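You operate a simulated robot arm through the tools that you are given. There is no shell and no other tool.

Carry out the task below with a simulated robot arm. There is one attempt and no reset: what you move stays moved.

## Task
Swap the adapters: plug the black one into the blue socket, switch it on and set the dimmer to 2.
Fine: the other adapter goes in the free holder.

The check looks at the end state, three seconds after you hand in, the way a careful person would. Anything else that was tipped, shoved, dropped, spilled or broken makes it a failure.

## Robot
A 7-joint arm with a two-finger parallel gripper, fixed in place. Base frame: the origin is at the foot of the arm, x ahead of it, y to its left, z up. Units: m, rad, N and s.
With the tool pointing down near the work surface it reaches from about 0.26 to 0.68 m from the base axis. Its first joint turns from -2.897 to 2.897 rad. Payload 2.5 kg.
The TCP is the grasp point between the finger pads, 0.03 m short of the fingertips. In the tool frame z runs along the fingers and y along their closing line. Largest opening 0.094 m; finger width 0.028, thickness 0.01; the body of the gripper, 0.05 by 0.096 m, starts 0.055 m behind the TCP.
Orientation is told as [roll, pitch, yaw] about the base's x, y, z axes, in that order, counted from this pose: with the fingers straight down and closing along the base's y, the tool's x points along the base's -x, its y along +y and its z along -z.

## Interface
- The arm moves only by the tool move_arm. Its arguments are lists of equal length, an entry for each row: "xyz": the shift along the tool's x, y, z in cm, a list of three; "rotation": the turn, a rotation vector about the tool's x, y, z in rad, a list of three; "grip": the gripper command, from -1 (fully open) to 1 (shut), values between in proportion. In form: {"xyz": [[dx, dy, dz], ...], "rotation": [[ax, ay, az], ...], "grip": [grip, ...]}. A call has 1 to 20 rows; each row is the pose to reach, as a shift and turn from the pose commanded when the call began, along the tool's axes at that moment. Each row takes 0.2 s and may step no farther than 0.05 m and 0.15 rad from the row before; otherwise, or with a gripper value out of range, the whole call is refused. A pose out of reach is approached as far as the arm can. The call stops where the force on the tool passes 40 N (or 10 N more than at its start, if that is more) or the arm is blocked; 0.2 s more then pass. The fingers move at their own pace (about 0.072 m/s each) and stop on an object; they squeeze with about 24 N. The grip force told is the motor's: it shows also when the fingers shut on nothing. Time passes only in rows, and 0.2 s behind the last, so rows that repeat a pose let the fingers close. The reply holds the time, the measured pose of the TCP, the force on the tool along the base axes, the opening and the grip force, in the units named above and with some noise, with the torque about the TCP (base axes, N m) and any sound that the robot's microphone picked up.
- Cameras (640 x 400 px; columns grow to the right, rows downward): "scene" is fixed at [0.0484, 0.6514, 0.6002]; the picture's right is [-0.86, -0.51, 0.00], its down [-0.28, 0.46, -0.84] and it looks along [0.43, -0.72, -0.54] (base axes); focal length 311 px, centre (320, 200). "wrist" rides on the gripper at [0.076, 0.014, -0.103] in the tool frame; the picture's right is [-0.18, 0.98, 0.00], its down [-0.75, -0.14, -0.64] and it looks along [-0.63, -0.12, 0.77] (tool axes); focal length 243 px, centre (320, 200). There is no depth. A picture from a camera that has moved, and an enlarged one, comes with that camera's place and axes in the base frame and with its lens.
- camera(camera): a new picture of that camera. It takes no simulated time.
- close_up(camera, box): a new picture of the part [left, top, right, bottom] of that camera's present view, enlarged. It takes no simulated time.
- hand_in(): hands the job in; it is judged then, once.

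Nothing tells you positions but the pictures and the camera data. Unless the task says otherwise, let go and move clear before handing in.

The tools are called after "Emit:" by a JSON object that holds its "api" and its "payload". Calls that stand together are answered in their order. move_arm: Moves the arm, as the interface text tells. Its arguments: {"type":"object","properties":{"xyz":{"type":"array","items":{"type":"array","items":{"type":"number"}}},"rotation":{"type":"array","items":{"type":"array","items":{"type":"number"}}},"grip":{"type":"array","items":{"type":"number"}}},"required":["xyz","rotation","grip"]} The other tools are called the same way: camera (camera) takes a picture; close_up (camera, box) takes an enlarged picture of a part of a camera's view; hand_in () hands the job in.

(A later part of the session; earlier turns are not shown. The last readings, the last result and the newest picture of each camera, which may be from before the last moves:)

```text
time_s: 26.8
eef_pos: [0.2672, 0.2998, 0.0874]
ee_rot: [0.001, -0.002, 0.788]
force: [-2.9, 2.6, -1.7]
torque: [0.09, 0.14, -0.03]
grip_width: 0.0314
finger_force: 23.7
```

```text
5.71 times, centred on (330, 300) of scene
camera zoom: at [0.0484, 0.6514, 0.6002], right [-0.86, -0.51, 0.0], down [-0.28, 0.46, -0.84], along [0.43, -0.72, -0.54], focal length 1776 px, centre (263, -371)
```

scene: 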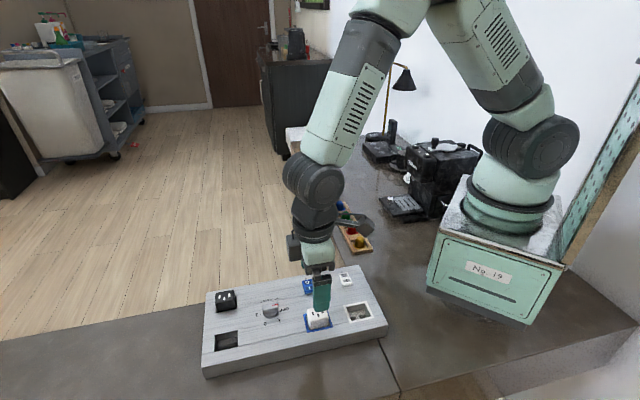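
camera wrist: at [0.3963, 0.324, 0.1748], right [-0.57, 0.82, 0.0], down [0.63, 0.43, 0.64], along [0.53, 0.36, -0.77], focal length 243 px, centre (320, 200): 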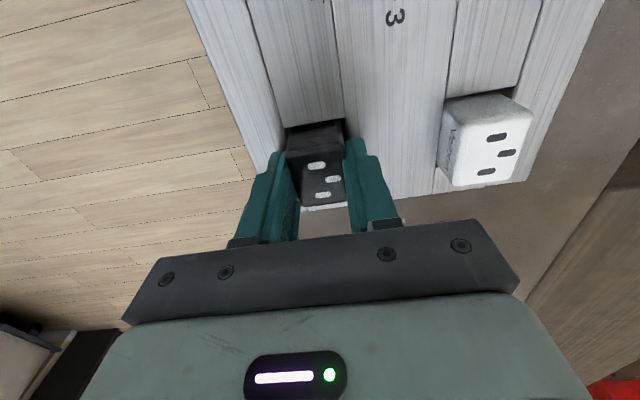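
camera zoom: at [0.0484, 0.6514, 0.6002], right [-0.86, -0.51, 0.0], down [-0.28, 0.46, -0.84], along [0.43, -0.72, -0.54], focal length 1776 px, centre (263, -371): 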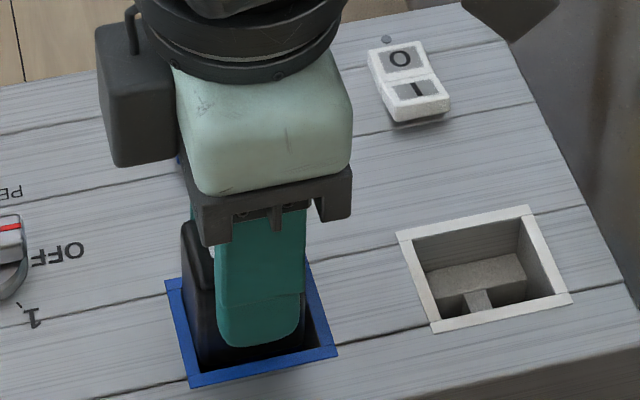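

As before, the arm drifts about 1.5 mm toward the +q wall and shows a light side force. I'll correct and keep inserting.

Emit:
{"api": "move_arm", "payload": {"xyz": [[0.1, 0.13, 0], [0.1, 0.13, 0.3], [0.1, 0.13, 0.6], [0.1, 0.13, 0.9], [0.1, 0.13, 1.2], [0.1, 0.13, 1.2]], "rotation": [[0, 0, 0], [0, 0, 0], [0, 0, 0], [0, 0, 0], [0, 0, 0], [0, 0, 0]], "grip": [1, 1, 1, 1, 1, 1]}}

Emit:
{"api": "close_up", "payload": {"camera": "wrist", "box": [240, 60, 400, 240]}}

Emit:
{"api": "close_up", "payload": {"camera": "scene", "box": [280, 265, 380, 335]}}

```text
time_s: 28.2
eef_pos: [0.2651, 0.2987, 0.0748]
ee_rot: [0.001, 0.0, 0.784]
force: [0.8, -0.5, -0.1]
torque: [0.06, -0.02, 0.02]
grip_width: 0.031
finger_force: 24.4
```

```text
2.22 times, centred on (320, 150) of wrist
camera zoom: at [0.2028, 0.2561, 0.1764], right [-0.57, 0.82, 0.0], down [0.63, 0.43, 0.64], along [0.53, 0.36, -0.77], focal length 539 px, centre (320, 311)
```

zoom: 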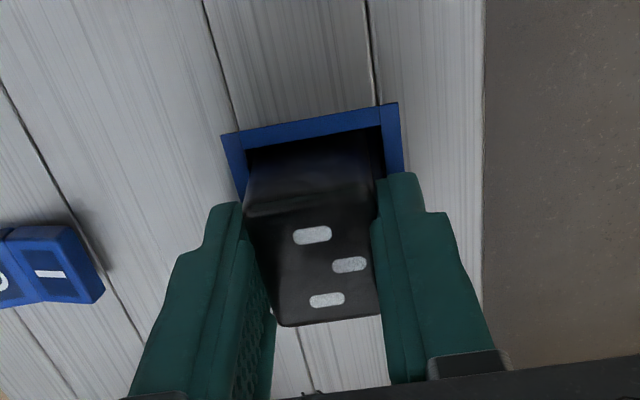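

```text
5.71 times, centred on (330, 300) of scene
camera zoom: at [0.0484, 0.6514, 0.6002], right [-0.86, -0.51, 0.0], down [-0.28, 0.46, -0.84], along [0.43, -0.72, -0.54], focal length 1776 px, centre (263, -371)
```

zoom: 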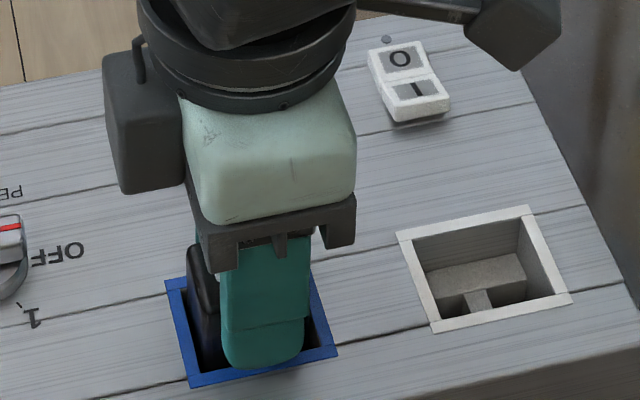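

The insertion is free of force so far. I'll lower the last couple of millimetres until it seats.

Emit:
{"api": "move_arm", "payload": {"xyz": [[0, 0, 0.1], [0, 0, 0.2], [0, 0, 0.3], [0, 0, 0.3]], "rotation": [[0, 0, 0], [0, 0, 0], [0, 0, 0], [0, 0, 0]], "grip": [1, 1, 1, 1]}}

Emit:
{"api": "close_up", "payload": {"camera": "wrist", "box": [240, 60, 400, 240]}}

```text
time_s: 29.2
eef_pos: [0.2658, 0.3001, 0.0729]
ee_rot: [0.0, 0.001, 0.784]
force: [-1.9, -3.3, 12.1]
torque: [-0.11, 0.11, 0.01]
grip_width: 0.0312
finger_force: 23.8
```

```text
2.22 times, centred on (320, 150) of wrist
camera zoom: at [0.2022, 0.2566, 0.1749], right [-0.57, 0.82, 0.0], down [0.63, 0.43, 0.64], along [0.53, 0.36, -0.77], focal length 539 px, centre (320, 311)
```

zoom: 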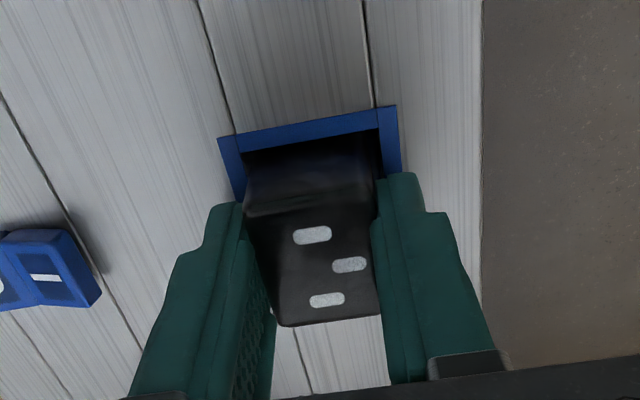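

It made contact at exactly the expected seating height (TCP z≈0.072). I'll press slightly more to make sure it's fully in.

Emit:
{"api": "move_arm", "payload": {"xyz": [[0, 0, 0.1], [0, 0, 0.2], [0, 0, 0.2]], "rotation": [[0, 0, 0], [0, 0, 0], [0, 0, 0]], "grip": [1, 1, 1]}}

```text
time_s: 30.0
eef_pos: [0.2664, 0.3006, 0.0711]
ee_rot: [0.002, -0.003, 0.784]
force: [-3.6, -6.6, 28.2]
torque: [-0.21, 0.09, -0.01]
grip_width: 0.0313
finger_force: 23.8
```

It's firmly seated at 28 N. I'll ease off, open and lift away.

Emit:
{"api": "move_arm", "payload": {"xyz": [[0, 0, -0.3], [0, 0, -0.3], [0, 0, -0.3], [0, 0, -0.3], [0, 0, -0.3]], "rotation": [[0, 0, 0], [0, 0, 0], [0, 0, 0], [0, 0, 0], [0, 0, 0]], "grip": [1, 1, -0.3, -0.3, -0.3]}}

Emit:
{"api": "move_arm", "payload": {"xyz": [[0, 0, -1], [0, 0, -3], [0, 0, -5], [0, 0, -7], [0, 0, -8], [0, 0, -8]], "rotation": [[0, 0, 0], [0, 0, 0], [0, 0, 0], [0, 0, 0], [0, 0, 0], [0, 0, 0]], "grip": [-0.3, -0.3, -0.3, -0.3, -0.3, -0.3]}}

Emit:
{"api": "camera", "payload": {"camera": "wrist"}}

Emit:
{"api": "close_up", "payload": {"camera": "wrist", "box": [180, 40, 380, 170]}}

Emit:
{"api": "close_up", "payload": {"camera": "scene", "box": [190, 255, 400, 386]}}

```text
time_s: 31.2
eef_pos: [0.265, 0.3005, 0.0738]
ee_rot: [0.001, 0.0, 0.785]
force: [-0.1, 0.5, 0.2]
torque: [0.02, 0.0, 0.02]
grip_width: 0.0612
finger_force: 0.1
```

```text
time_s: 32.6
eef_pos: [0.2648, 0.2993, 0.1542]
ee_rot: [0.002, 0.001, 0.787]
force: [0.6, 0.2, -0.6]
torque: [-0.03, 0.02, 0.01]
grip_width: 0.0607
finger_force: 0.0
```

```text
taken
camera wrist: at [0.2008, 0.2564, 0.2561], right [-0.57, 0.82, 0.0], down [0.63, 0.43, 0.64], along [0.53, 0.36, -0.77], focal length 243 px, centre (320, 200)
```

wrist: 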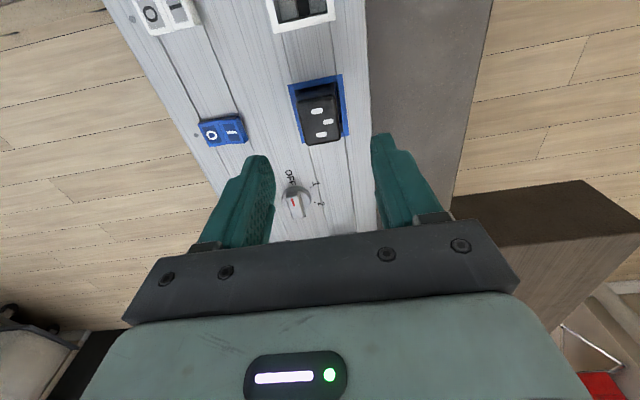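

```text
3.08 times, centred on (280, 105) of wrist
camera zoom: at [0.2008, 0.2564, 0.2561], right [-0.57, 0.82, 0.0], down [0.63, 0.43, 0.64], along [0.53, 0.36, -0.77], focal length 746 px, centre (443, 492)
```

zoom: 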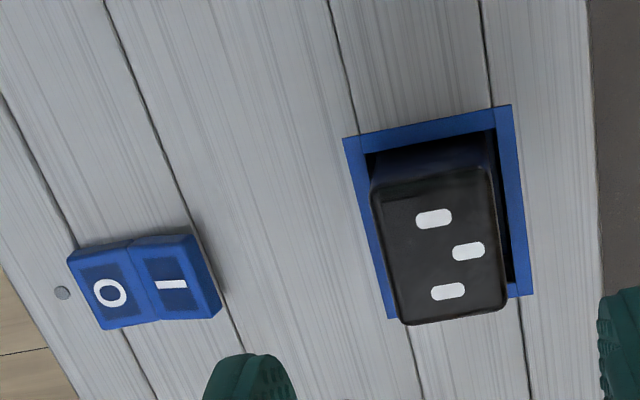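

```text
3.05 times, centred on (295, 320) of scene
camera zoom: at [0.0484, 0.6514, 0.6002], right [-0.86, -0.51, 0.0], down [-0.28, 0.46, -0.84], along [0.43, -0.72, -0.54], focal length 947 px, centre (396, -167)
```

zoom: 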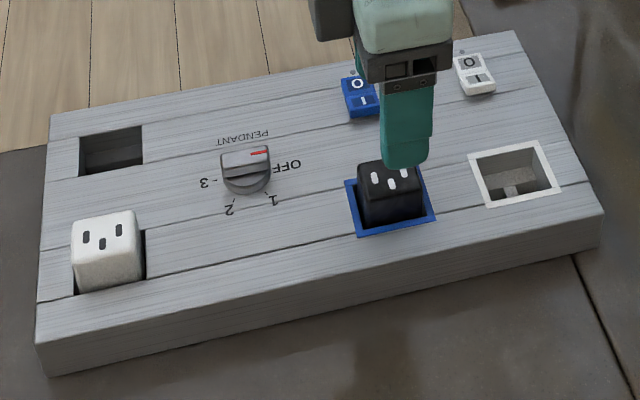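

The black adapter is in the blue socket, flush and in the same orientation. Next I'll close the fingers and move above the I side of the blue rocker, at about p=0.4007, q=0.052.

Emit:
{"api": "move_arm", "payload": {"xyz": [[0, -2, 0], [-0.1, -5, 0], [-0.14, -7.75, 0], [-0.14, -7.75, 2], [-0.14, -7.75, 4], [-0.14, -7.75, 4]], "rotation": [[0, 0, 0], [0, 0, 0], [0, 0, 0], [0, 0, 0], [0, 0, 0], [0, 0, 0]], "grip": [1, 1, 1, 1, 1, 1]}}

Emit:
{"api": "camera", "payload": {"camera": "wrist"}}

Emit:
{"api": "close_up", "payload": {"camera": "wrist", "box": [240, 60, 400, 240]}}

Emit:
{"api": "close_up", "payload": {"camera": "scene", "box": [270, 250, 370, 320]}}

```text
time_s: 34.0
eef_pos: [0.3216, 0.2456, 0.1139]
ee_rot: [-0.001, -0.001, 0.786]
force: [0.0, -0.1, 0.1]
torque: [-0.02, -0.01, -0.02]
grip_width: 0.0
finger_force: 23.9
```

```text
taken
camera wrist: at [0.2577, 0.2025, 0.2153], right [-0.57, 0.82, 0.0], down [0.63, 0.43, 0.64], along [0.53, 0.36, -0.77], focal length 243 px, centre (320, 200)
```

wrist: 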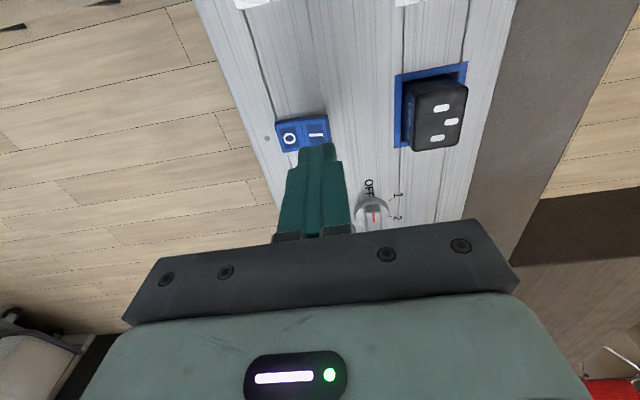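

```text
2.22 times, centred on (320, 150) of wrist
camera zoom: at [0.2577, 0.2025, 0.2153], right [-0.57, 0.82, 0.0], down [0.63, 0.43, 0.64], along [0.53, 0.36, -0.77], focal length 539 px, centre (320, 311)
```

zoom: 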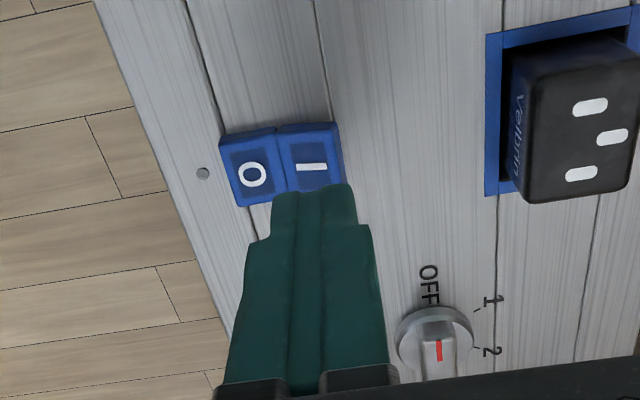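

```text
5.71 times, centred on (320, 285) of scene
camera zoom: at [0.0484, 0.6514, 0.6002], right [-0.86, -0.51, 0.0], down [-0.28, 0.46, -0.84], along [0.43, -0.72, -0.54], focal length 1776 px, centre (320, -286)
```

zoom: 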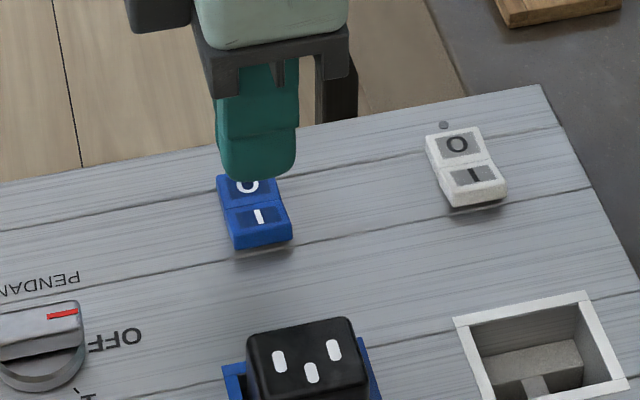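

The closed fingers are right above the I half of the blue switch. I'll descend carefully and press.

Emit:
{"api": "move_arm", "payload": {"xyz": [[0, 0.1, 1.2], [0, 0.1, 2.2], [0, 0.1, 2.6], [0, 0.1, 2.8], [0, 0.1, 3.0], [0, 0.1, 3.2], [0, 0.1, 3.2]], "rotation": [[0, 0, 0], [0, 0, 0], [0, 0, 0], [0, 0, 0], [0, 0, 0], [0, 0, 0], [0, 0, 0]], "grip": [1, 1, 1, 1, 1, 1, 1]}}

Emit:
{"api": "close_up", "payload": {"camera": "scene", "box": [270, 250, 370, 320]}}

Emit:
{"api": "close_up", "payload": {"camera": "wrist", "box": [240, 60, 400, 240]}}

```text
time_s: 35.6
eef_pos: [0.3198, 0.2462, 0.0821]
ee_rot: [-0.002, 0.001, 0.785]
force: [-0.2, 1.9, 2.0]
torque: [0.02, 0.04, -0.03]
grip_width: 0.0002
finger_force: 24.2
```

```text
5.71 times, centred on (320, 285) of scene
camera zoom: at [0.0484, 0.6514, 0.6002], right [-0.86, -0.51, 0.0], down [-0.28, 0.46, -0.84], along [0.43, -0.72, -0.54], focal length 1776 px, centre (320, -286)
```

zoom: 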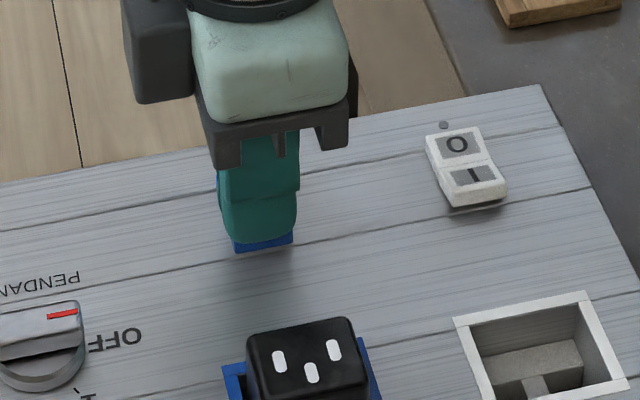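

```text
2.22 times, centred on (320, 150) of wrist
camera zoom: at [0.2566, 0.2041, 0.1832], right [-0.57, 0.82, 0.0], down [0.63, 0.43, 0.64], along [0.53, 0.36, -0.77], focal length 539 px, centre (320, 311)
```

zoom: 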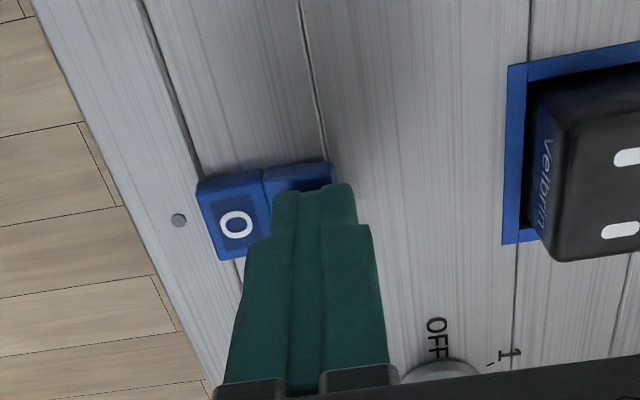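

There's light contact with the rocker at about 2 N. I'll press further in small steps.

Emit:
{"api": "move_arm", "payload": {"xyz": [[0, 0, 0.15], [0, 0, 0.3], [0, 0, 0.45], [0, 0, 0.6], [0, 0, 0.6]], "rotation": [[0, 0, 0], [0, 0, 0], [0, 0, 0], [0, 0, 0], [0, 0, 0]], "grip": [1, 1, 1, 1, 1]}}

Emit:
{"api": "close_up", "payload": {"camera": "wrist", "box": [240, 60, 400, 240]}}

```text
time_s: 36.6
eef_pos: [0.3201, 0.2461, 0.0773]
ee_rot: [0.0, 0.0, 0.785]
force: [-1.0, -2.7, 9.2]
torque: [0.04, 0.03, -0.04]
grip_width: 0.0002
finger_force: 24.0
heard: click
stopped in row 4: the force on the tool passed its limit at 46 N (the readings are from after the stop); the commanded pose is now the measured one
```

```text
2.22 times, centred on (320, 150) of wrist
camera zoom: at [0.2572, 0.2037, 0.1793], right [-0.57, 0.82, 0.0], down [0.63, 0.43, 0.64], along [0.53, 0.36, -0.77], focal length 539 px, centre (320, 311)
```

zoom: 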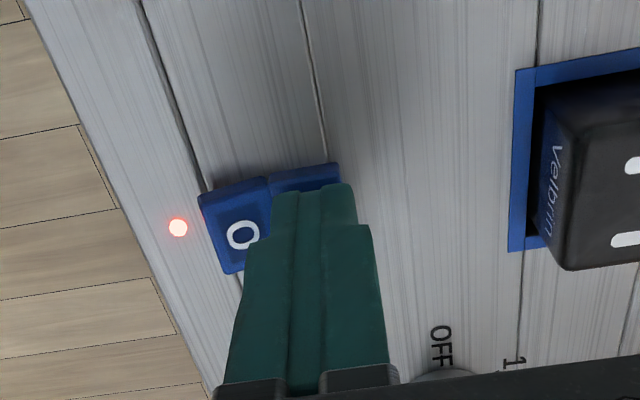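

The switch clicked and the red indicator is lit, so the blue socket is on. I'll lift off and check.

Emit:
{"api": "move_arm", "payload": {"xyz": [[0, 0, -1], [0, 0, -3], [0, 0, -5], [0, 0, -7], [0, 0, -7]], "rotation": [[0, 0, 0], [0, 0, 0], [0, 0, 0], [0, 0, 0], [0, 0, 0]], "grip": [1, 1, 1, 1, 1]}}

Emit:
{"api": "camera", "payload": {"camera": "wrist"}}

Emit:
{"api": "close_up", "payload": {"camera": "scene", "box": [190, 255, 400, 386]}}

Emit:
{"api": "camera", "payload": {"camera": "scene"}}

```text
time_s: 37.8
eef_pos: [0.3199, 0.2472, 0.1456]
ee_rot: [0.001, 0.001, 0.786]
force: [-0.7, -0.7, -0.1]
torque: [-0.01, 0.02, 0.01]
grip_width: 0.0
finger_force: 24.1
```

```text
taken
camera wrist: at [0.2562, 0.2033, 0.2484], right [-0.57, 0.82, 0.0], down [0.63, 0.43, 0.64], along [0.53, 0.36, -0.77], focal length 243 px, centre (320, 200)
```

wrist: 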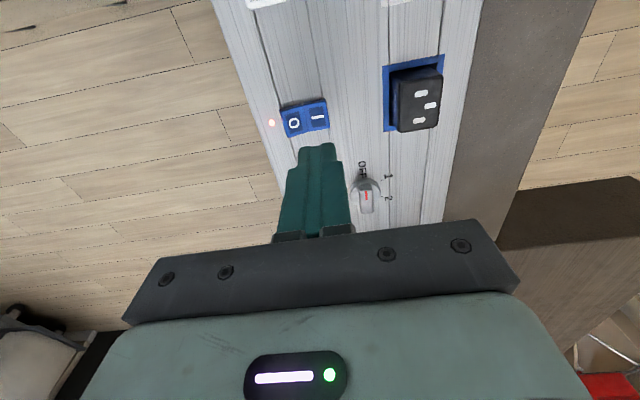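

```text
3.05 times, centred on (295, 320) of scene
camera zoom: at [0.0484, 0.6514, 0.6002], right [-0.86, -0.51, 0.0], down [-0.28, 0.46, -0.84], along [0.43, -0.72, -0.54], focal length 947 px, centre (396, -167)
```

zoom: 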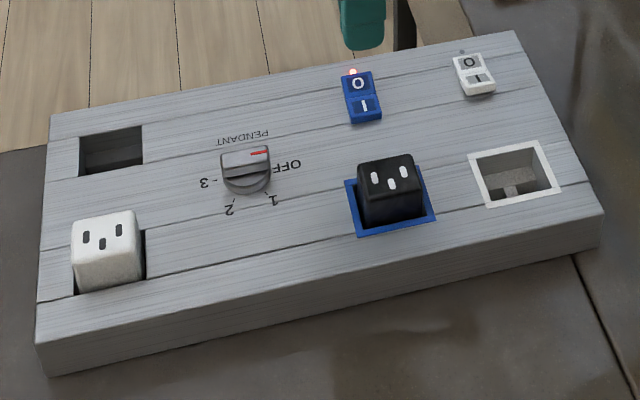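

```text
taken
```

scene: 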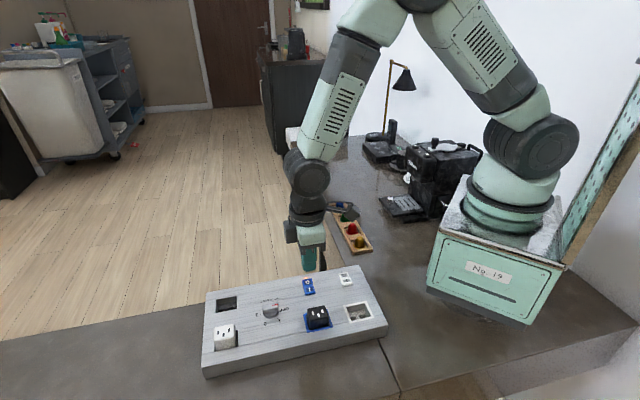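

Switch on is confirmed by the lamp. Now I'll move over the dimmer knob with open fingers and take a close look.

Emit:
{"api": "move_arm", "payload": {"xyz": [[-2.2, 0.8, -0.5], [-4.4, 1.6, -0.5], [-6.6, 2.4, -0.5], [-8.8, 3.1, -0.5], [-8.8, 3.1, 0], [-8.8, 3.1, 0]], "rotation": [[0, 0, 0], [0, 0, 0], [0, 0, 0], [0, 0, 0], [0, 0, 0], [0, 0, 0]], "grip": [-0.3, -0.3, -0.3, -0.3, -0.3, -0.3]}}

Emit:
{"api": "camera", "payload": {"camera": "wrist"}}

Emit:
{"api": "close_up", "payload": {"camera": "wrist", "box": [250, 70, 390, 170]}}

Emit:
{"api": "close_up", "payload": {"camera": "scene", "box": [240, 285, 304, 325]}}

```text
time_s: 39.2
eef_pos: [0.3586, 0.3303, 0.1447]
ee_rot: [-0.001, 0.001, 0.786]
force: [0.3, -0.7, -0.2]
torque: [0.02, 0.0, 0.01]
grip_width: 0.0612
finger_force: 0.1
```

```text
taken
camera wrist: at [0.2959, 0.2871, 0.247], right [-0.57, 0.82, 0.0], down [0.63, 0.43, 0.64], along [0.53, 0.36, -0.77], focal length 243 px, centre (320, 200)
```

wrist: 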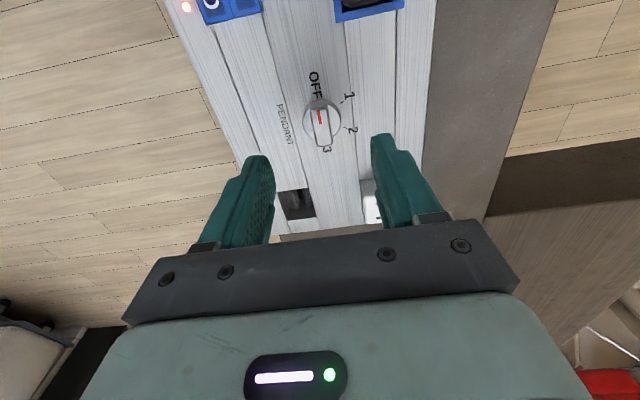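

```text
4.00 times, centred on (320, 120) of wrist
camera zoom: at [0.2959, 0.2871, 0.247], right [-0.57, 0.82, 0.0], down [0.63, 0.43, 0.64], along [0.53, 0.36, -0.77], focal length 970 px, centre (320, 520)
```

zoom: 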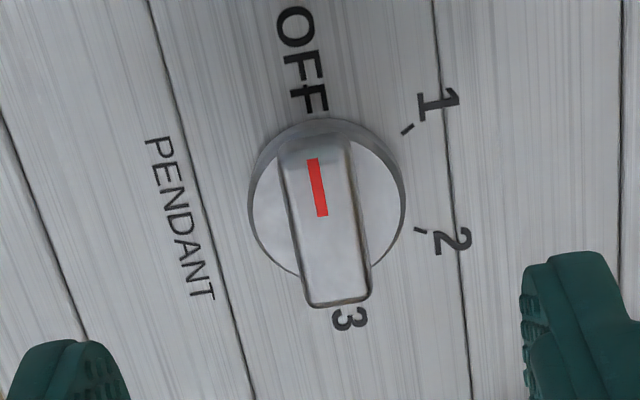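

```text
10.00 times, centred on (272, 305) of scene
camera zoom: at [0.0484, 0.6514, 0.6002], right [-0.86, -0.51, 0.0], down [-0.28, 0.46, -0.84], along [0.43, -0.72, -0.54], focal length 3108 px, centre (800, -850)
```

zoom: 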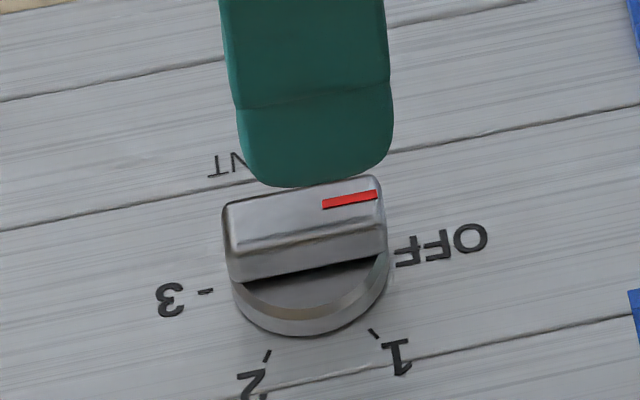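

The bar's red mark points at OFF, in the −p direction. The ticks are at 60° steps, so 2 needs a 120° clockwise turn, and the knob axis is at p≈0.4925, q≈0.020. I'll test in free air whether the wrist can turn that far.

Emit:
{"api": "move_arm", "payload": {"xyz": [[0, 0, 0], [0, 0, 0], [0, 0, 0], [0, 0, 0], [0, 0, 0], [0, 0, 0], [0, 0, 0], [0, 0, 0], [0, 0, 0], [0, 0, 0], [0, 0, 0], [0, 0, 0], [0, 0, 0], [0, 0, 0], [0, 0, 0], [0, 0, 0]], "rotation": [[0, 0, 0.15], [0, 0, 0.3], [0, 0, 0.45], [0, 0, 0.6], [0, 0, 0.75], [0, 0, 0.9], [0, 0, 1.05], [0, 0, 1.2], [0, 0, 1.35], [0, 0, 1.5], [0, 0, 1.65], [0, 0, 1.8], [0, 0, 1.95], [0, 0, 2.1], [0, 0, 2.15], [0, 0, 2.15]], "grip": [-0.3, -0.3, -0.3, -0.3, -0.3, -0.3, -0.3, -0.3, -0.3, -0.3, -0.3, -0.3, -0.3, -0.3, -0.3, -0.3]}}

Emit:
{"api": "camera", "payload": {"camera": "wrist"}}

Emit:
{"api": "camera", "payload": {"camera": "scene"}}

```text
time_s: 42.6
eef_pos: [0.3609, 0.3318, 0.1464]
ee_rot: [-0.002, 0.0, -1.365]
force: [-0.3, -0.3, 0.3]
torque: [0.01, -0.01, -0.01]
grip_width: 0.0614
finger_force: 0.0
```

```text
taken
camera wrist: at [0.3591, 0.4095, 0.2485], right [1.0, 0.02, 0.0], down [0.02, -0.77, 0.64], along [0.01, -0.64, -0.77], focal length 243 px, centre (320, 200)
```

wrist: 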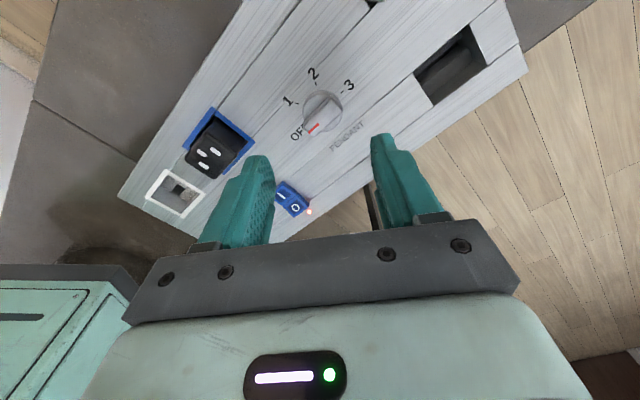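

```text
taken
```

scene: 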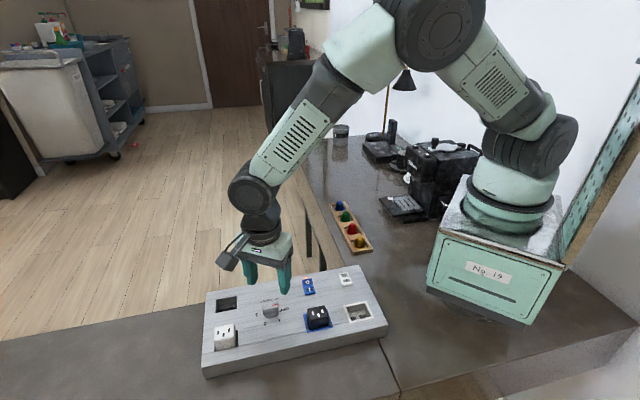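

The turn is reachable, and this view gives a second angle on the knob. I'll zoom in to triangulate its axis.

Emit:
{"api": "close_up", "payload": {"camera": "wrist", "box": [260, 60, 380, 160]}}

```text
4.00 times, centred on (320, 110) of wrist
camera zoom: at [0.3591, 0.4095, 0.2485], right [1.0, 0.02, 0.0], down [0.02, -0.77, 0.64], along [0.01, -0.64, -0.77], focal length 970 px, centre (320, 560)
```

zoom: 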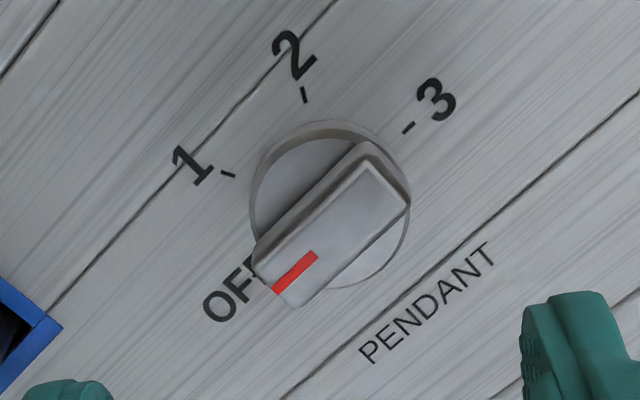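

The knob axis is confirmed at p≈0.4928, q≈0.020, i.e. base (0.3626, 0.3343). I'll turn back to 45° and align over it.

Emit:
{"api": "move_arm", "payload": {"xyz": [[0, 0, 0], [0, 0, 0], [0, 0, 0], [0, 0, 0], [0, 0, 0], [0, 0, 0], [0, 0, 0], [0, 0, 0], [0, 0, 0], [0, 0, 0], [0, 0, 0], [0, 0, 0], [0, 0, 0], [0, 0, 0], [0, 0, 0], [0, 0, 0]], "rotation": [[0, 0, -0.15], [0, 0, -0.3], [0, 0, -0.45], [0, 0, -0.6], [0, 0, -0.75], [0, 0, -0.9], [0, 0, -1.05], [0, 0, -1.2], [0, 0, -1.35], [0, 0, -1.5], [0, 0, -1.65], [0, 0, -1.8], [0, 0, -1.95], [0, 0, -2.1], [0, 0, -2.15], [0, 0, -2.15]], "grip": [-0.3, -0.3, -0.3, -0.3, -0.3, -0.3, -0.3, -0.3, -0.3, -0.3, -0.3, -0.3, -0.3, -0.3, -0.3, -0.3]}}

Emit:
{"api": "move_arm", "payload": {"xyz": [[-0.35, 0, 0], [-0.35, 0, 2.5], [-0.35, 0, 4], [-0.35, 0, 5], [-0.35, 0, 5]], "rotation": [[0, 0, 0], [0, 0, 0], [0, 0, 0], [0, 0, 0], [0, 0, 0]], "grip": [-0.3, -0.3, -0.3, -0.3, -0.3]}}

Emit:
{"api": "close_up", "payload": {"camera": "wrist", "box": [220, 90, 440, 227]}}

Emit:
{"api": "close_up", "payload": {"camera": "scene", "box": [240, 275, 304, 325]}}

```text
time_s: 46.0
eef_pos: [0.3603, 0.3317, 0.1469]
ee_rot: [0.002, 0.001, 0.787]
force: [0.0, 0.0, 0.2]
torque: [0.02, -0.01, 0.01]
grip_width: 0.0609
finger_force: 0.0
```

```text
time_s: 47.2
eef_pos: [0.3627, 0.3353, 0.0961]
ee_rot: [0.001, 0.001, 0.786]
force: [-0.6, 0.0, -0.4]
torque: [0.03, -0.01, -0.06]
grip_width: 0.0612
finger_force: 0.1
```

```text
2.91 times, centred on (330, 158) of wrist
camera zoom: at [0.2992, 0.2914, 0.1987], right [-0.57, 0.82, 0.0], down [0.63, 0.43, 0.64], along [0.53, 0.36, -0.77], focal length 706 px, centre (291, 321)
```

zoom: 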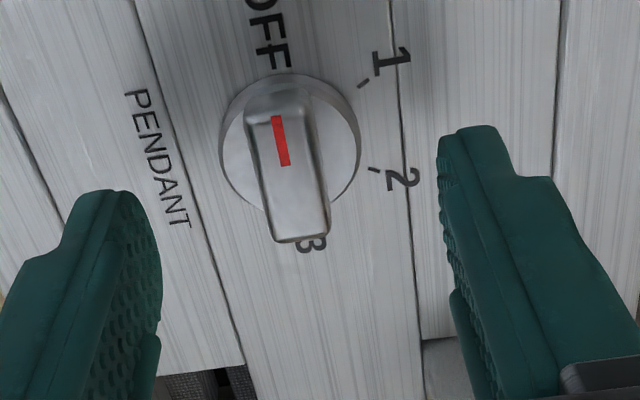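

```text
8.00 times, centred on (272, 300) of scene
camera zoom: at [0.0484, 0.6514, 0.6002], right [-0.86, -0.51, 0.0], down [-0.28, 0.46, -0.84], along [0.43, -0.72, -0.54], focal length 2487 px, centre (704, -600)
```

zoom: 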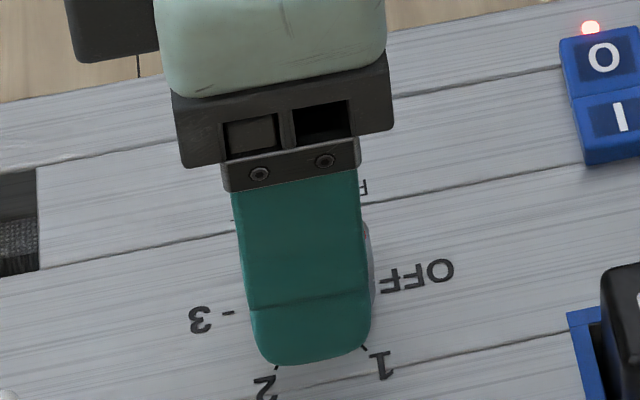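

The gripper is within 1 mm of the knob axis. I'll lower until the fingertips flank the bar, just above the disk, then close.

Emit:
{"api": "move_arm", "payload": {"xyz": [[0.08, -0.07, 0.6], [0.08, -0.07, 1.2], [0.08, -0.07, 1.6], [0.08, -0.07, 1.8], [0.08, -0.07, 1.8]], "rotation": [[0, 0, 0], [0, 0, 0], [0, 0, 0], [0, 0, 0], [0, 0, 0]], "grip": [-0.3, -0.3, -0.3, -0.3, -0.3]}}

Emit:
{"api": "close_up", "payload": {"camera": "wrist", "box": [220, 90, 440, 227]}}

```text
time_s: 48.4
eef_pos: [0.3631, 0.3333, 0.0776]
ee_rot: [0.001, 0.001, 0.785]
force: [0.0, 0.0, 0.1]
torque: [-0.02, 0.02, 0.01]
grip_width: 0.0613
finger_force: 0.0
```

```text
2.91 times, centred on (330, 158) of wrist
camera zoom: at [0.2997, 0.2904, 0.1803], right [-0.57, 0.82, 0.0], down [0.63, 0.43, 0.64], along [0.53, 0.36, -0.77], focal length 706 px, centre (291, 321)
```

zoom: 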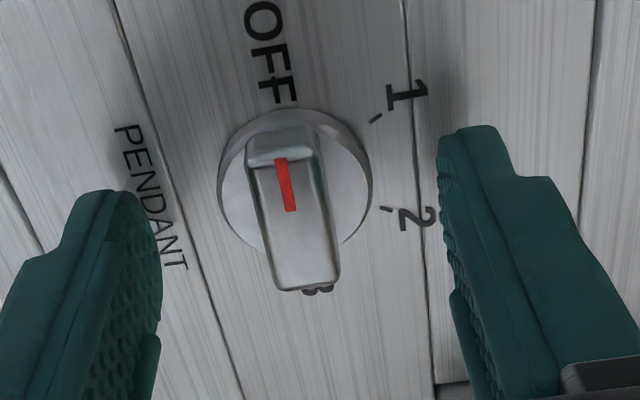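

The fingertips are at about z=0.047, straddling the bar. I'll close on it now.

Emit:
{"api": "move_arm", "payload": {"xyz": [[0, 0, 0], [0, 0, 0], [0, 0, 0], [0, 0, 0], [0, 0, 0]], "rotation": [[0, 0, 0], [0, 0, 0], [0, 0, 0], [0, 0, 0], [0, 0, 0]], "grip": [1, 1, 1, 1, 1]}}

Emit:
{"api": "close_up", "payload": {"camera": "wrist", "box": [220, 90, 440, 227]}}

Emit:
{"api": "close_up", "payload": {"camera": "scene", "box": [240, 275, 304, 325]}}

```text
time_s: 49.6
eef_pos: [0.3629, 0.3335, 0.0788]
ee_rot: [0.002, 0.002, 0.787]
force: [-5.8, 6.1, -0.4]
torque: [0.13, 0.13, -0.04]
grip_width: 0.0149
finger_force: 44.7
```

```text
2.91 times, centred on (330, 158) of wrist
camera zoom: at [0.2991, 0.2909, 0.1803], right [-0.57, 0.82, 0.0], down [0.63, 0.43, 0.64], along [0.53, 0.36, -0.77], focal length 706 px, centre (291, 321)
```

zoom: 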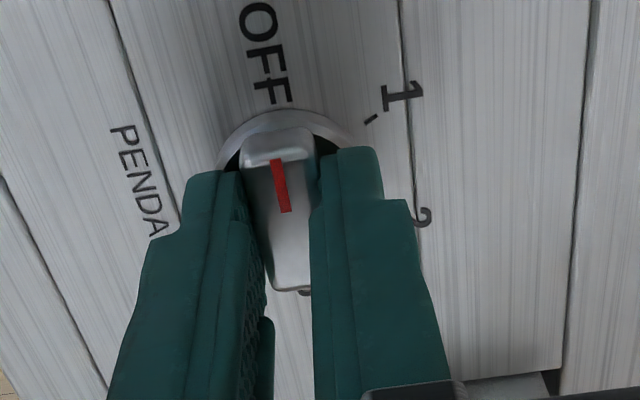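

```text
8.00 times, centred on (272, 300) of scene
camera zoom: at [0.0484, 0.6514, 0.6002], right [-0.86, -0.51, 0.0], down [-0.28, 0.46, -0.84], along [0.43, -0.72, -0.54], focal length 2487 px, centre (704, -600)
```

zoom: 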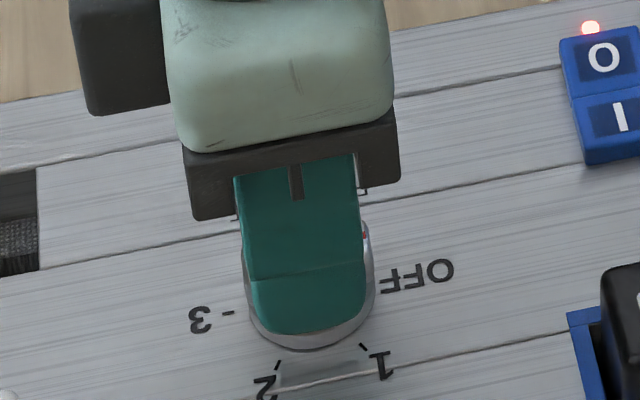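

The bar is gripped with a mild side force. I'll relax that by 1 mm and turn the first 60° clockwise, watching forces and sounds.

Emit:
{"api": "move_arm", "payload": {"xyz": [[0, 0.08, 0], [0, 0.08, 0], [0, 0.08, 0], [0, 0.08, 0], [0, 0.08, 0], [0, 0.08, 0], [0, 0.08, 0], [0, 0.08, 0], [0, 0.08, 0], [0, 0.08, 0], [0, 0.08, 0], [0, 0.08, 0]], "rotation": [[0, 0, 0], [0, 0, 0.1], [0, 0, 0.2], [0, 0, 0.3], [0, 0, 0.4], [0, 0, 0.5], [0, 0, 0.6], [0, 0, 0.7], [0, 0, 0.8], [0, 0, 0.9], [0, 0, 1.0], [0, 0, 1.0]], "grip": [1, 1, 1, 1, 1, 1, 1, 1, 1, 1, 1, 1]}}

Emit:
{"api": "close_up", "payload": {"camera": "wrist", "box": [220, 90, 440, 227]}}

Emit:
{"api": "close_up", "payload": {"camera": "scene", "box": [240, 275, 304, 325]}}

```text
time_s: 52.2
eef_pos: [0.3616, 0.3338, 0.0781]
ee_rot: [0.0, -0.001, -0.216]
force: [14.0, 21.5, -27.8]
torque: [0.59, 0.34, -0.05]
grip_width: 0.0146
finger_force: 44.2
```

```text
2.91 times, centred on (330, 158) of wrist
camera zoom: at [0.2912, 0.3645, 0.1808], right [0.39, 0.92, 0.0], down [0.71, -0.3, 0.64], along [0.59, -0.25, -0.77], focal length 706 px, centre (291, 321)
```

zoom: 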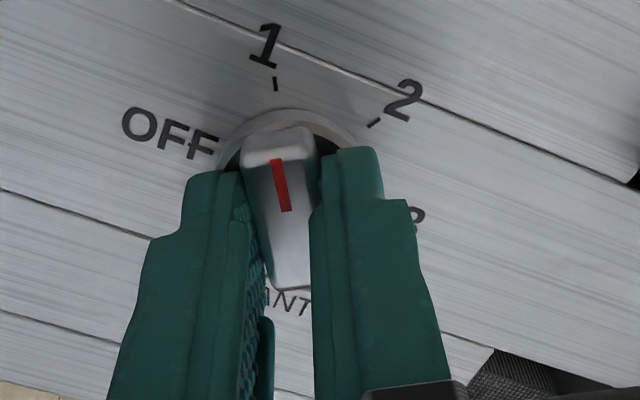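

```text
8.00 times, centred on (272, 300) of scene
camera zoom: at [0.0484, 0.6514, 0.6002], right [-0.86, -0.51, 0.0], down [-0.28, 0.46, -0.84], along [0.43, -0.72, -0.54], focal length 2487 px, centre (704, -600)
```

zoom: 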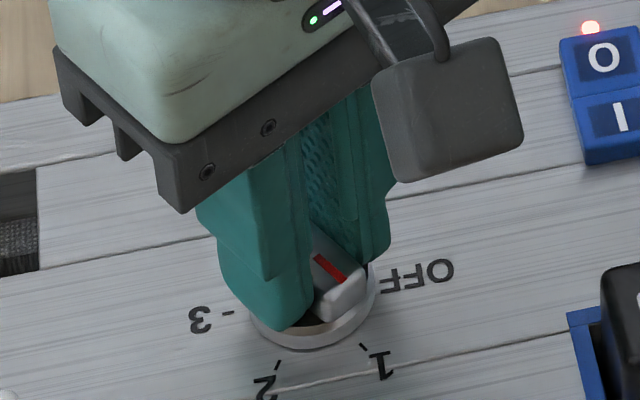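

The knob turned 60° with the gripper, but force has built up from misalignment. I'll relieve it by shifting about 2 mm along the force direction.

Emit:
{"api": "move_arm", "payload": {"xyz": [[-0.04, 0.1, 0.1], [-0.07, 0.19, 0.2], [-0.07, 0.19, 0.2]], "rotation": [[0, 0, 0], [0, 0, 0], [0, 0, 0]], "grip": [1, 1, 1]}}

```text
time_s: 53.0
eef_pos: [0.3625, 0.3335, 0.0784]
ee_rot: [-0.006, 0.005, -0.215]
force: [-21.6, -13.4, 39.8]
torque: [0.13, 0.65, 0.0]
grip_width: 0.0148
finger_force: 44.7
```

I overcorrected, since the coupling is stiff. I'll back off by about half.

Emit:
{"api": "move_arm", "payload": {"xyz": [[0.02, -0.05, -0.06], [0.035, -0.095, -0.118], [0.035, -0.095, -0.118]], "rotation": [[0, 0, 0], [0, 0, 0], [0, 0, 0]], "grip": [1, 1, 1]}}

```text
time_s: 53.8
eef_pos: [0.3631, 0.3351, 0.0776]
ee_rot: [-0.001, 0.001, -0.215]
force: [-13.6, -5.3, 19.5]
torque: [0.32, 1.4, 0.0]
grip_width: 0.015
finger_force: 45.1
```

Holding the bar keeps residual stress in the arm, so I'll release slightly, let things settle, recentre and regrip at this angle.

Emit:
{"api": "move_arm", "payload": {"xyz": [[0, 0, -0.06], [0, 0, -0.06], [0, 0, -0.06], [0, 0, -0.06]], "rotation": [[0, 0, 0], [0, 0, 0], [0, 0, 0], [0, 0, 0]], "grip": [0.3, 0.3, 0.3, 0.3]}}

Emit:
{"api": "close_up", "payload": {"camera": "wrist", "box": [220, 90, 440, 227]}}

Emit:
{"api": "close_up", "payload": {"camera": "scene", "box": [190, 255, 400, 386]}}

```text
time_s: 54.8
eef_pos: [0.3618, 0.3335, 0.0786]
ee_rot: [-0.002, 0.003, -0.215]
force: [-0.9, 0.0, 0.6]
torque: [-0.02, 0.02, -0.02]
grip_width: 0.0325
finger_force: 0.0
```

```text
2.91 times, centred on (330, 158) of wrist
camera zoom: at [0.2914, 0.3641, 0.1813], right [0.39, 0.92, 0.0], down [0.71, -0.3, 0.64], along [0.59, -0.25, -0.77], focal length 706 px, centre (291, 321)
```

zoom: 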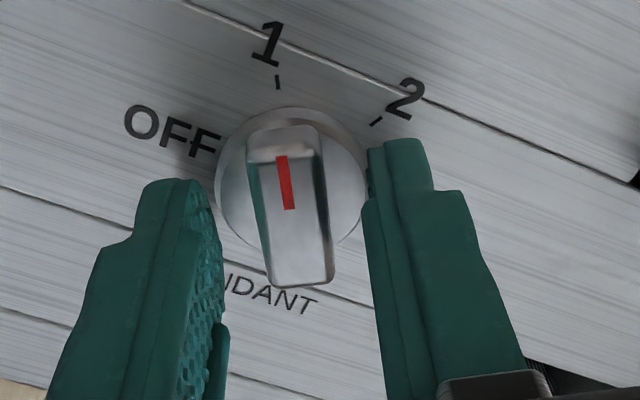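

```text
3.05 times, centred on (295, 320) of scene
camera zoom: at [0.0484, 0.6514, 0.6002], right [-0.86, -0.51, 0.0], down [-0.28, 0.46, -0.84], along [0.43, -0.72, -0.54], focal length 947 px, centre (396, -167)
```

zoom: 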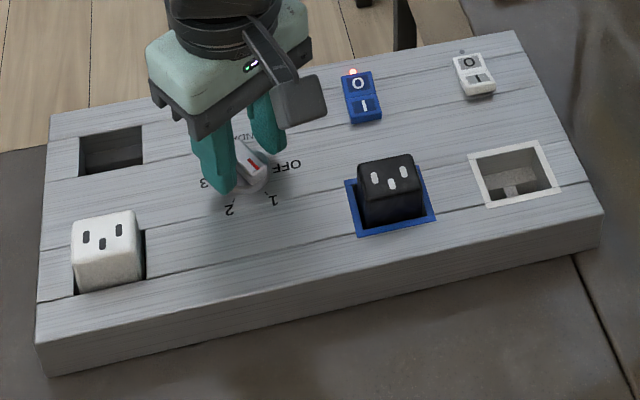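

The knob holds its position near 1, the board has not moved, and the free gripper is right on the knob axis. I'll regrip and turn further.

Emit:
{"api": "move_arm", "payload": {"xyz": [[0, 0, 0], [0, 0, 0], [0, 0, 0], [0, 0, 0]], "rotation": [[0, 0, 0], [0, 0, 0], [0, 0, 0], [0, 0, 0]], "grip": [1, 1, 1, 1]}}

Emit:
{"api": "move_arm", "payload": {"xyz": [[0, 0, 0], [0, 0, 0], [0, 0, 0], [0, 0, 0], [0, 0, 0]], "rotation": [[0, 0, 0.1], [0, 0, 0.2], [0, 0, 0.3], [0, 0, 0.4], [0, 0, 0.4]], "grip": [1, 1, 1, 1, 1]}}

Emit:
{"api": "close_up", "payload": {"camera": "wrist", "box": [220, 90, 440, 227]}}

```text
time_s: 55.8
eef_pos: [0.3619, 0.3343, 0.079]
ee_rot: [0.002, 0.002, -0.213]
force: [-0.5, 5.1, -2.5]
torque: [0.13, -0.11, 0.03]
grip_width: 0.0151
finger_force: 45.0
```

```text
time_s: 57.0
eef_pos: [0.3615, 0.3333, 0.0789]
ee_rot: [-0.003, 0.002, -0.616]
force: [-20.2, -5.7, 31.0]
torque: [-0.25, 0.2, 0.05]
grip_width: 0.0149
finger_force: 44.9
```

```text
2.91 times, centred on (330, 158) of wrist
camera zoom: at [0.309, 0.3901, 0.1813], right [0.72, 0.7, 0.0], down [0.54, -0.55, 0.64], along [0.44, -0.46, -0.77], focal length 706 px, centre (291, 321)
```

zoom: 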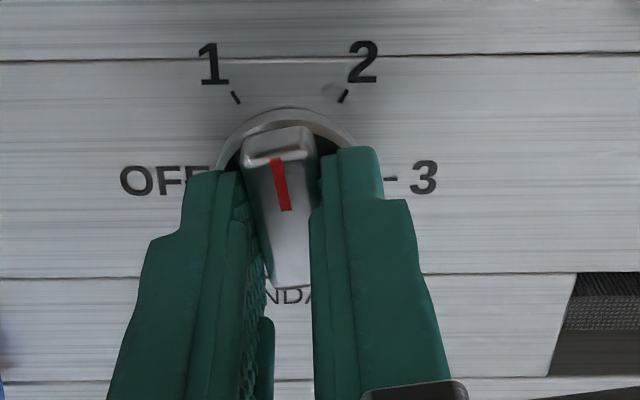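

The knob follows, now midway between 1 and 2. I'll release to unload the force, then regrip and continue in a shorter step.

Emit:
{"api": "move_arm", "payload": {"xyz": [[0, 0, 0], [0, 0, 0], [0, 0, 0], [0, 0, 0]], "rotation": [[0, 0, 0], [0, 0, 0], [0, 0, 0], [0, 0, 0]], "grip": [0.3, 0.3, 0.3, 0.3]}}

Emit:
{"api": "close_up", "payload": {"camera": "wrist", "box": [220, 90, 440, 227]}}

```text
time_s: 58.0
eef_pos: [0.3628, 0.3344, 0.0789]
ee_rot: [-0.001, -0.001, -0.614]
force: [-0.1, 0.4, 0.4]
torque: [0.01, 0.02, 0.0]
grip_width: 0.0328
finger_force: 0.0
```

```text
2.91 times, centred on (330, 158) of wrist
camera zoom: at [0.3097, 0.3898, 0.1804], right [0.72, 0.7, 0.0], down [0.54, -0.55, 0.64], along [0.45, -0.46, -0.77], focal length 706 px, centre (291, 321)
```

zoom: 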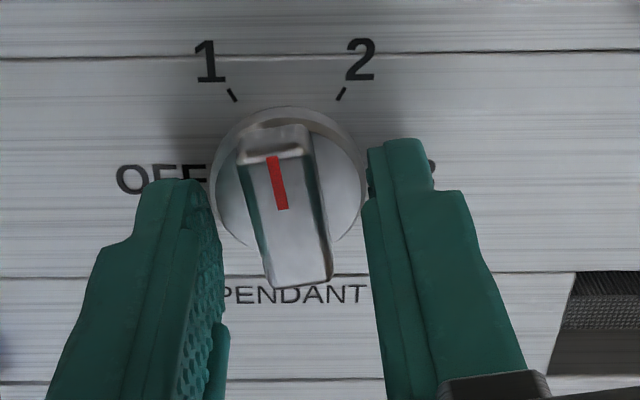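

The knob stays put when released and tracks the gripper's angle. I'll recentre slightly, regrip and turn 0.35 rad.

Emit:
{"api": "move_arm", "payload": {"xyz": [[0.06, -0.06, 0], [0.06, -0.06, 0], [0.06, -0.06, 0], [0.06, -0.06, 0], [0.06, -0.06, 0]], "rotation": [[0, 0, 0], [0, 0, 0], [0, 0, 0], [0, 0, 0], [0, 0, 0]], "grip": [0.3, 1, 1, 1, 1]}}

Emit:
{"api": "move_arm", "payload": {"xyz": [[0, 0, 0], [0, 0, 0], [0, 0, 0], [0, 0, 0], [0, 0, 0]], "rotation": [[0, 0, 0.09], [0, 0, 0.18], [0, 0, 0.27], [0, 0, 0.36], [0, 0, 0.36]], "grip": [1, 1, 1, 1, 1]}}

Emit:
{"api": "move_arm", "payload": {"xyz": [[0, 0, 0], [0, 0, 0], [0, 0, 0], [0, 0, 0]], "rotation": [[0, 0, 0], [0, 0, 0], [0, 0, 0], [0, 0, 0]], "grip": [0.3, 0.3, 0.3, 0.3]}}

Emit:
{"api": "close_up", "payload": {"camera": "wrist", "box": [220, 90, 440, 227]}}

```text
time_s: 59.2
eef_pos: [0.3624, 0.3332, 0.0791]
ee_rot: [-0.002, 0.002, -0.613]
force: [-0.9, -1.9, 1.2]
torque: [0.07, 0.1, 0.03]
grip_width: 0.0149
finger_force: 45.7
```

```text
time_s: 60.4
eef_pos: [0.3617, 0.3336, 0.078]
ee_rot: [-0.001, 0.001, -0.977]
force: [8.5, 6.1, -30.2]
torque: [0.64, 0.07, -0.02]
grip_width: 0.0149
finger_force: 45.0
```

```text
time_s: 61.4
eef_pos: [0.3625, 0.3332, 0.0789]
ee_rot: [-0.001, -0.001, -0.974]
force: [0.2, 0.0, 1.1]
torque: [0.01, 0.04, -0.04]
grip_width: 0.0329
finger_force: 0.1
```

```text
2.91 times, centred on (330, 158) of wrist
camera zoom: at [0.3319, 0.4052, 0.1813], right [0.92, 0.4, 0.0], down [0.31, -0.7, 0.64], along [0.26, -0.59, -0.77], focal length 706 px, centre (291, 321)
```

zoom: 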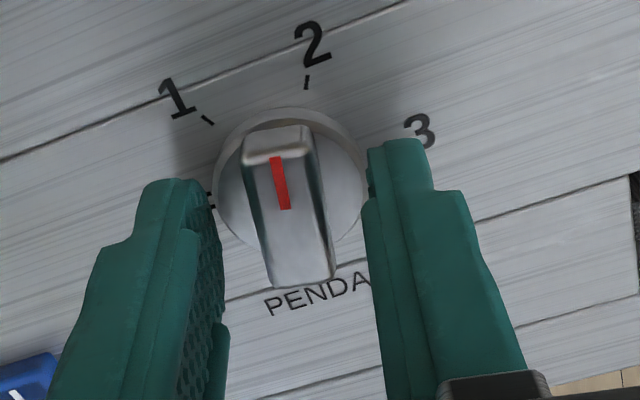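

The dimmer is approaching 2, with about 0.334 rad left. I'll regrip and finish the turn.

Emit:
{"api": "move_arm", "payload": {"xyz": [[0, 0, 0], [0, 0, 0], [0, 0, 0], [0, 0, 0]], "rotation": [[0, 0, 0], [0, 0, 0], [0, 0, 0], [0, 0, 0]], "grip": [1, 1, 1, 1]}}

Emit:
{"api": "move_arm", "payload": {"xyz": [[0, 0, 0], [0, 0, 0], [0, 0, 0], [0, 0, 0], [0, 0, 0]], "rotation": [[0, 0, 0.09], [0, 0, 0.18], [0, 0, 0.27], [0, 0, 0.334], [0, 0, 0.334]], "grip": [1, 1, 1, 1, 1]}}

Emit:
{"api": "move_arm", "payload": {"xyz": [[0, 0, 0], [0, 0, 0], [0, 0, 0], [0, 0, 0]], "rotation": [[0, 0, 0], [0, 0, 0], [0, 0, 0], [0, 0, 0]], "grip": [0.2, 0.2, 0.2, 0.2]}}

Emit:
{"api": "close_up", "payload": {"camera": "wrist", "box": [220, 90, 440, 227]}}

Emit:
{"api": "close_up", "payload": {"camera": "scene", "box": [190, 255, 400, 386]}}

```text
time_s: 62.4
eef_pos: [0.3625, 0.3331, 0.079]
ee_rot: [-0.001, -0.002, -0.974]
force: [-1.6, -1.6, 2.3]
torque: [0.02, -0.03, -0.01]
grip_width: 0.0148
finger_force: 45.5
```

```text
time_s: 63.6
eef_pos: [0.3614, 0.3341, 0.0789]
ee_rot: [-0.003, 0.001, -1.31]
force: [-15.8, -11.2, 33.3]
torque: [-0.28, 0.34, 0.0]
grip_width: 0.015
finger_force: 45.2
```

```text
time_s: 64.6
eef_pos: [0.3618, 0.3336, 0.0779]
ee_rot: [-0.001, 0.0, -1.306]
force: [0.0, 0.1, 0.9]
torque: [0.0, 0.0, 0.0]
grip_width: 0.0376
finger_force: 0.0
```

```text
2.91 times, centred on (330, 158) of wrist
camera zoom: at [0.357, 0.4112, 0.1795], right [1.0, 0.08, 0.0], down [0.06, -0.76, 0.64], along [0.05, -0.64, -0.77], focal length 706 px, centre (291, 321)
```

zoom: 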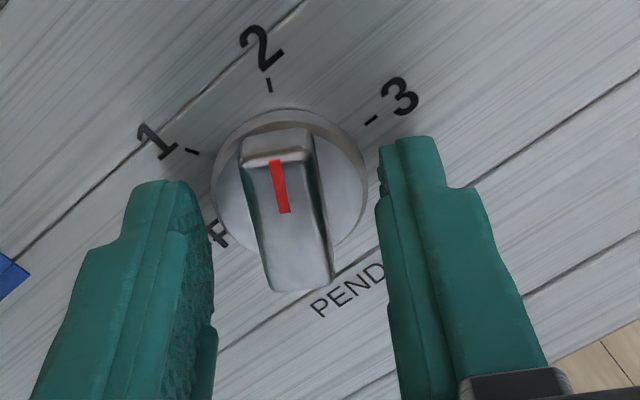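

```text
3.05 times, centred on (295, 320) of scene
camera zoom: at [0.0484, 0.6514, 0.6002], right [-0.86, -0.51, 0.0], down [-0.28, 0.46, -0.84], along [0.43, -0.72, -0.54], focal length 947 px, centre (396, -167)
```

zoom: 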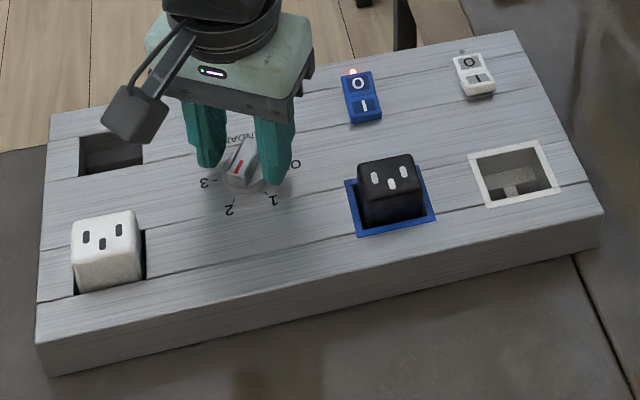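

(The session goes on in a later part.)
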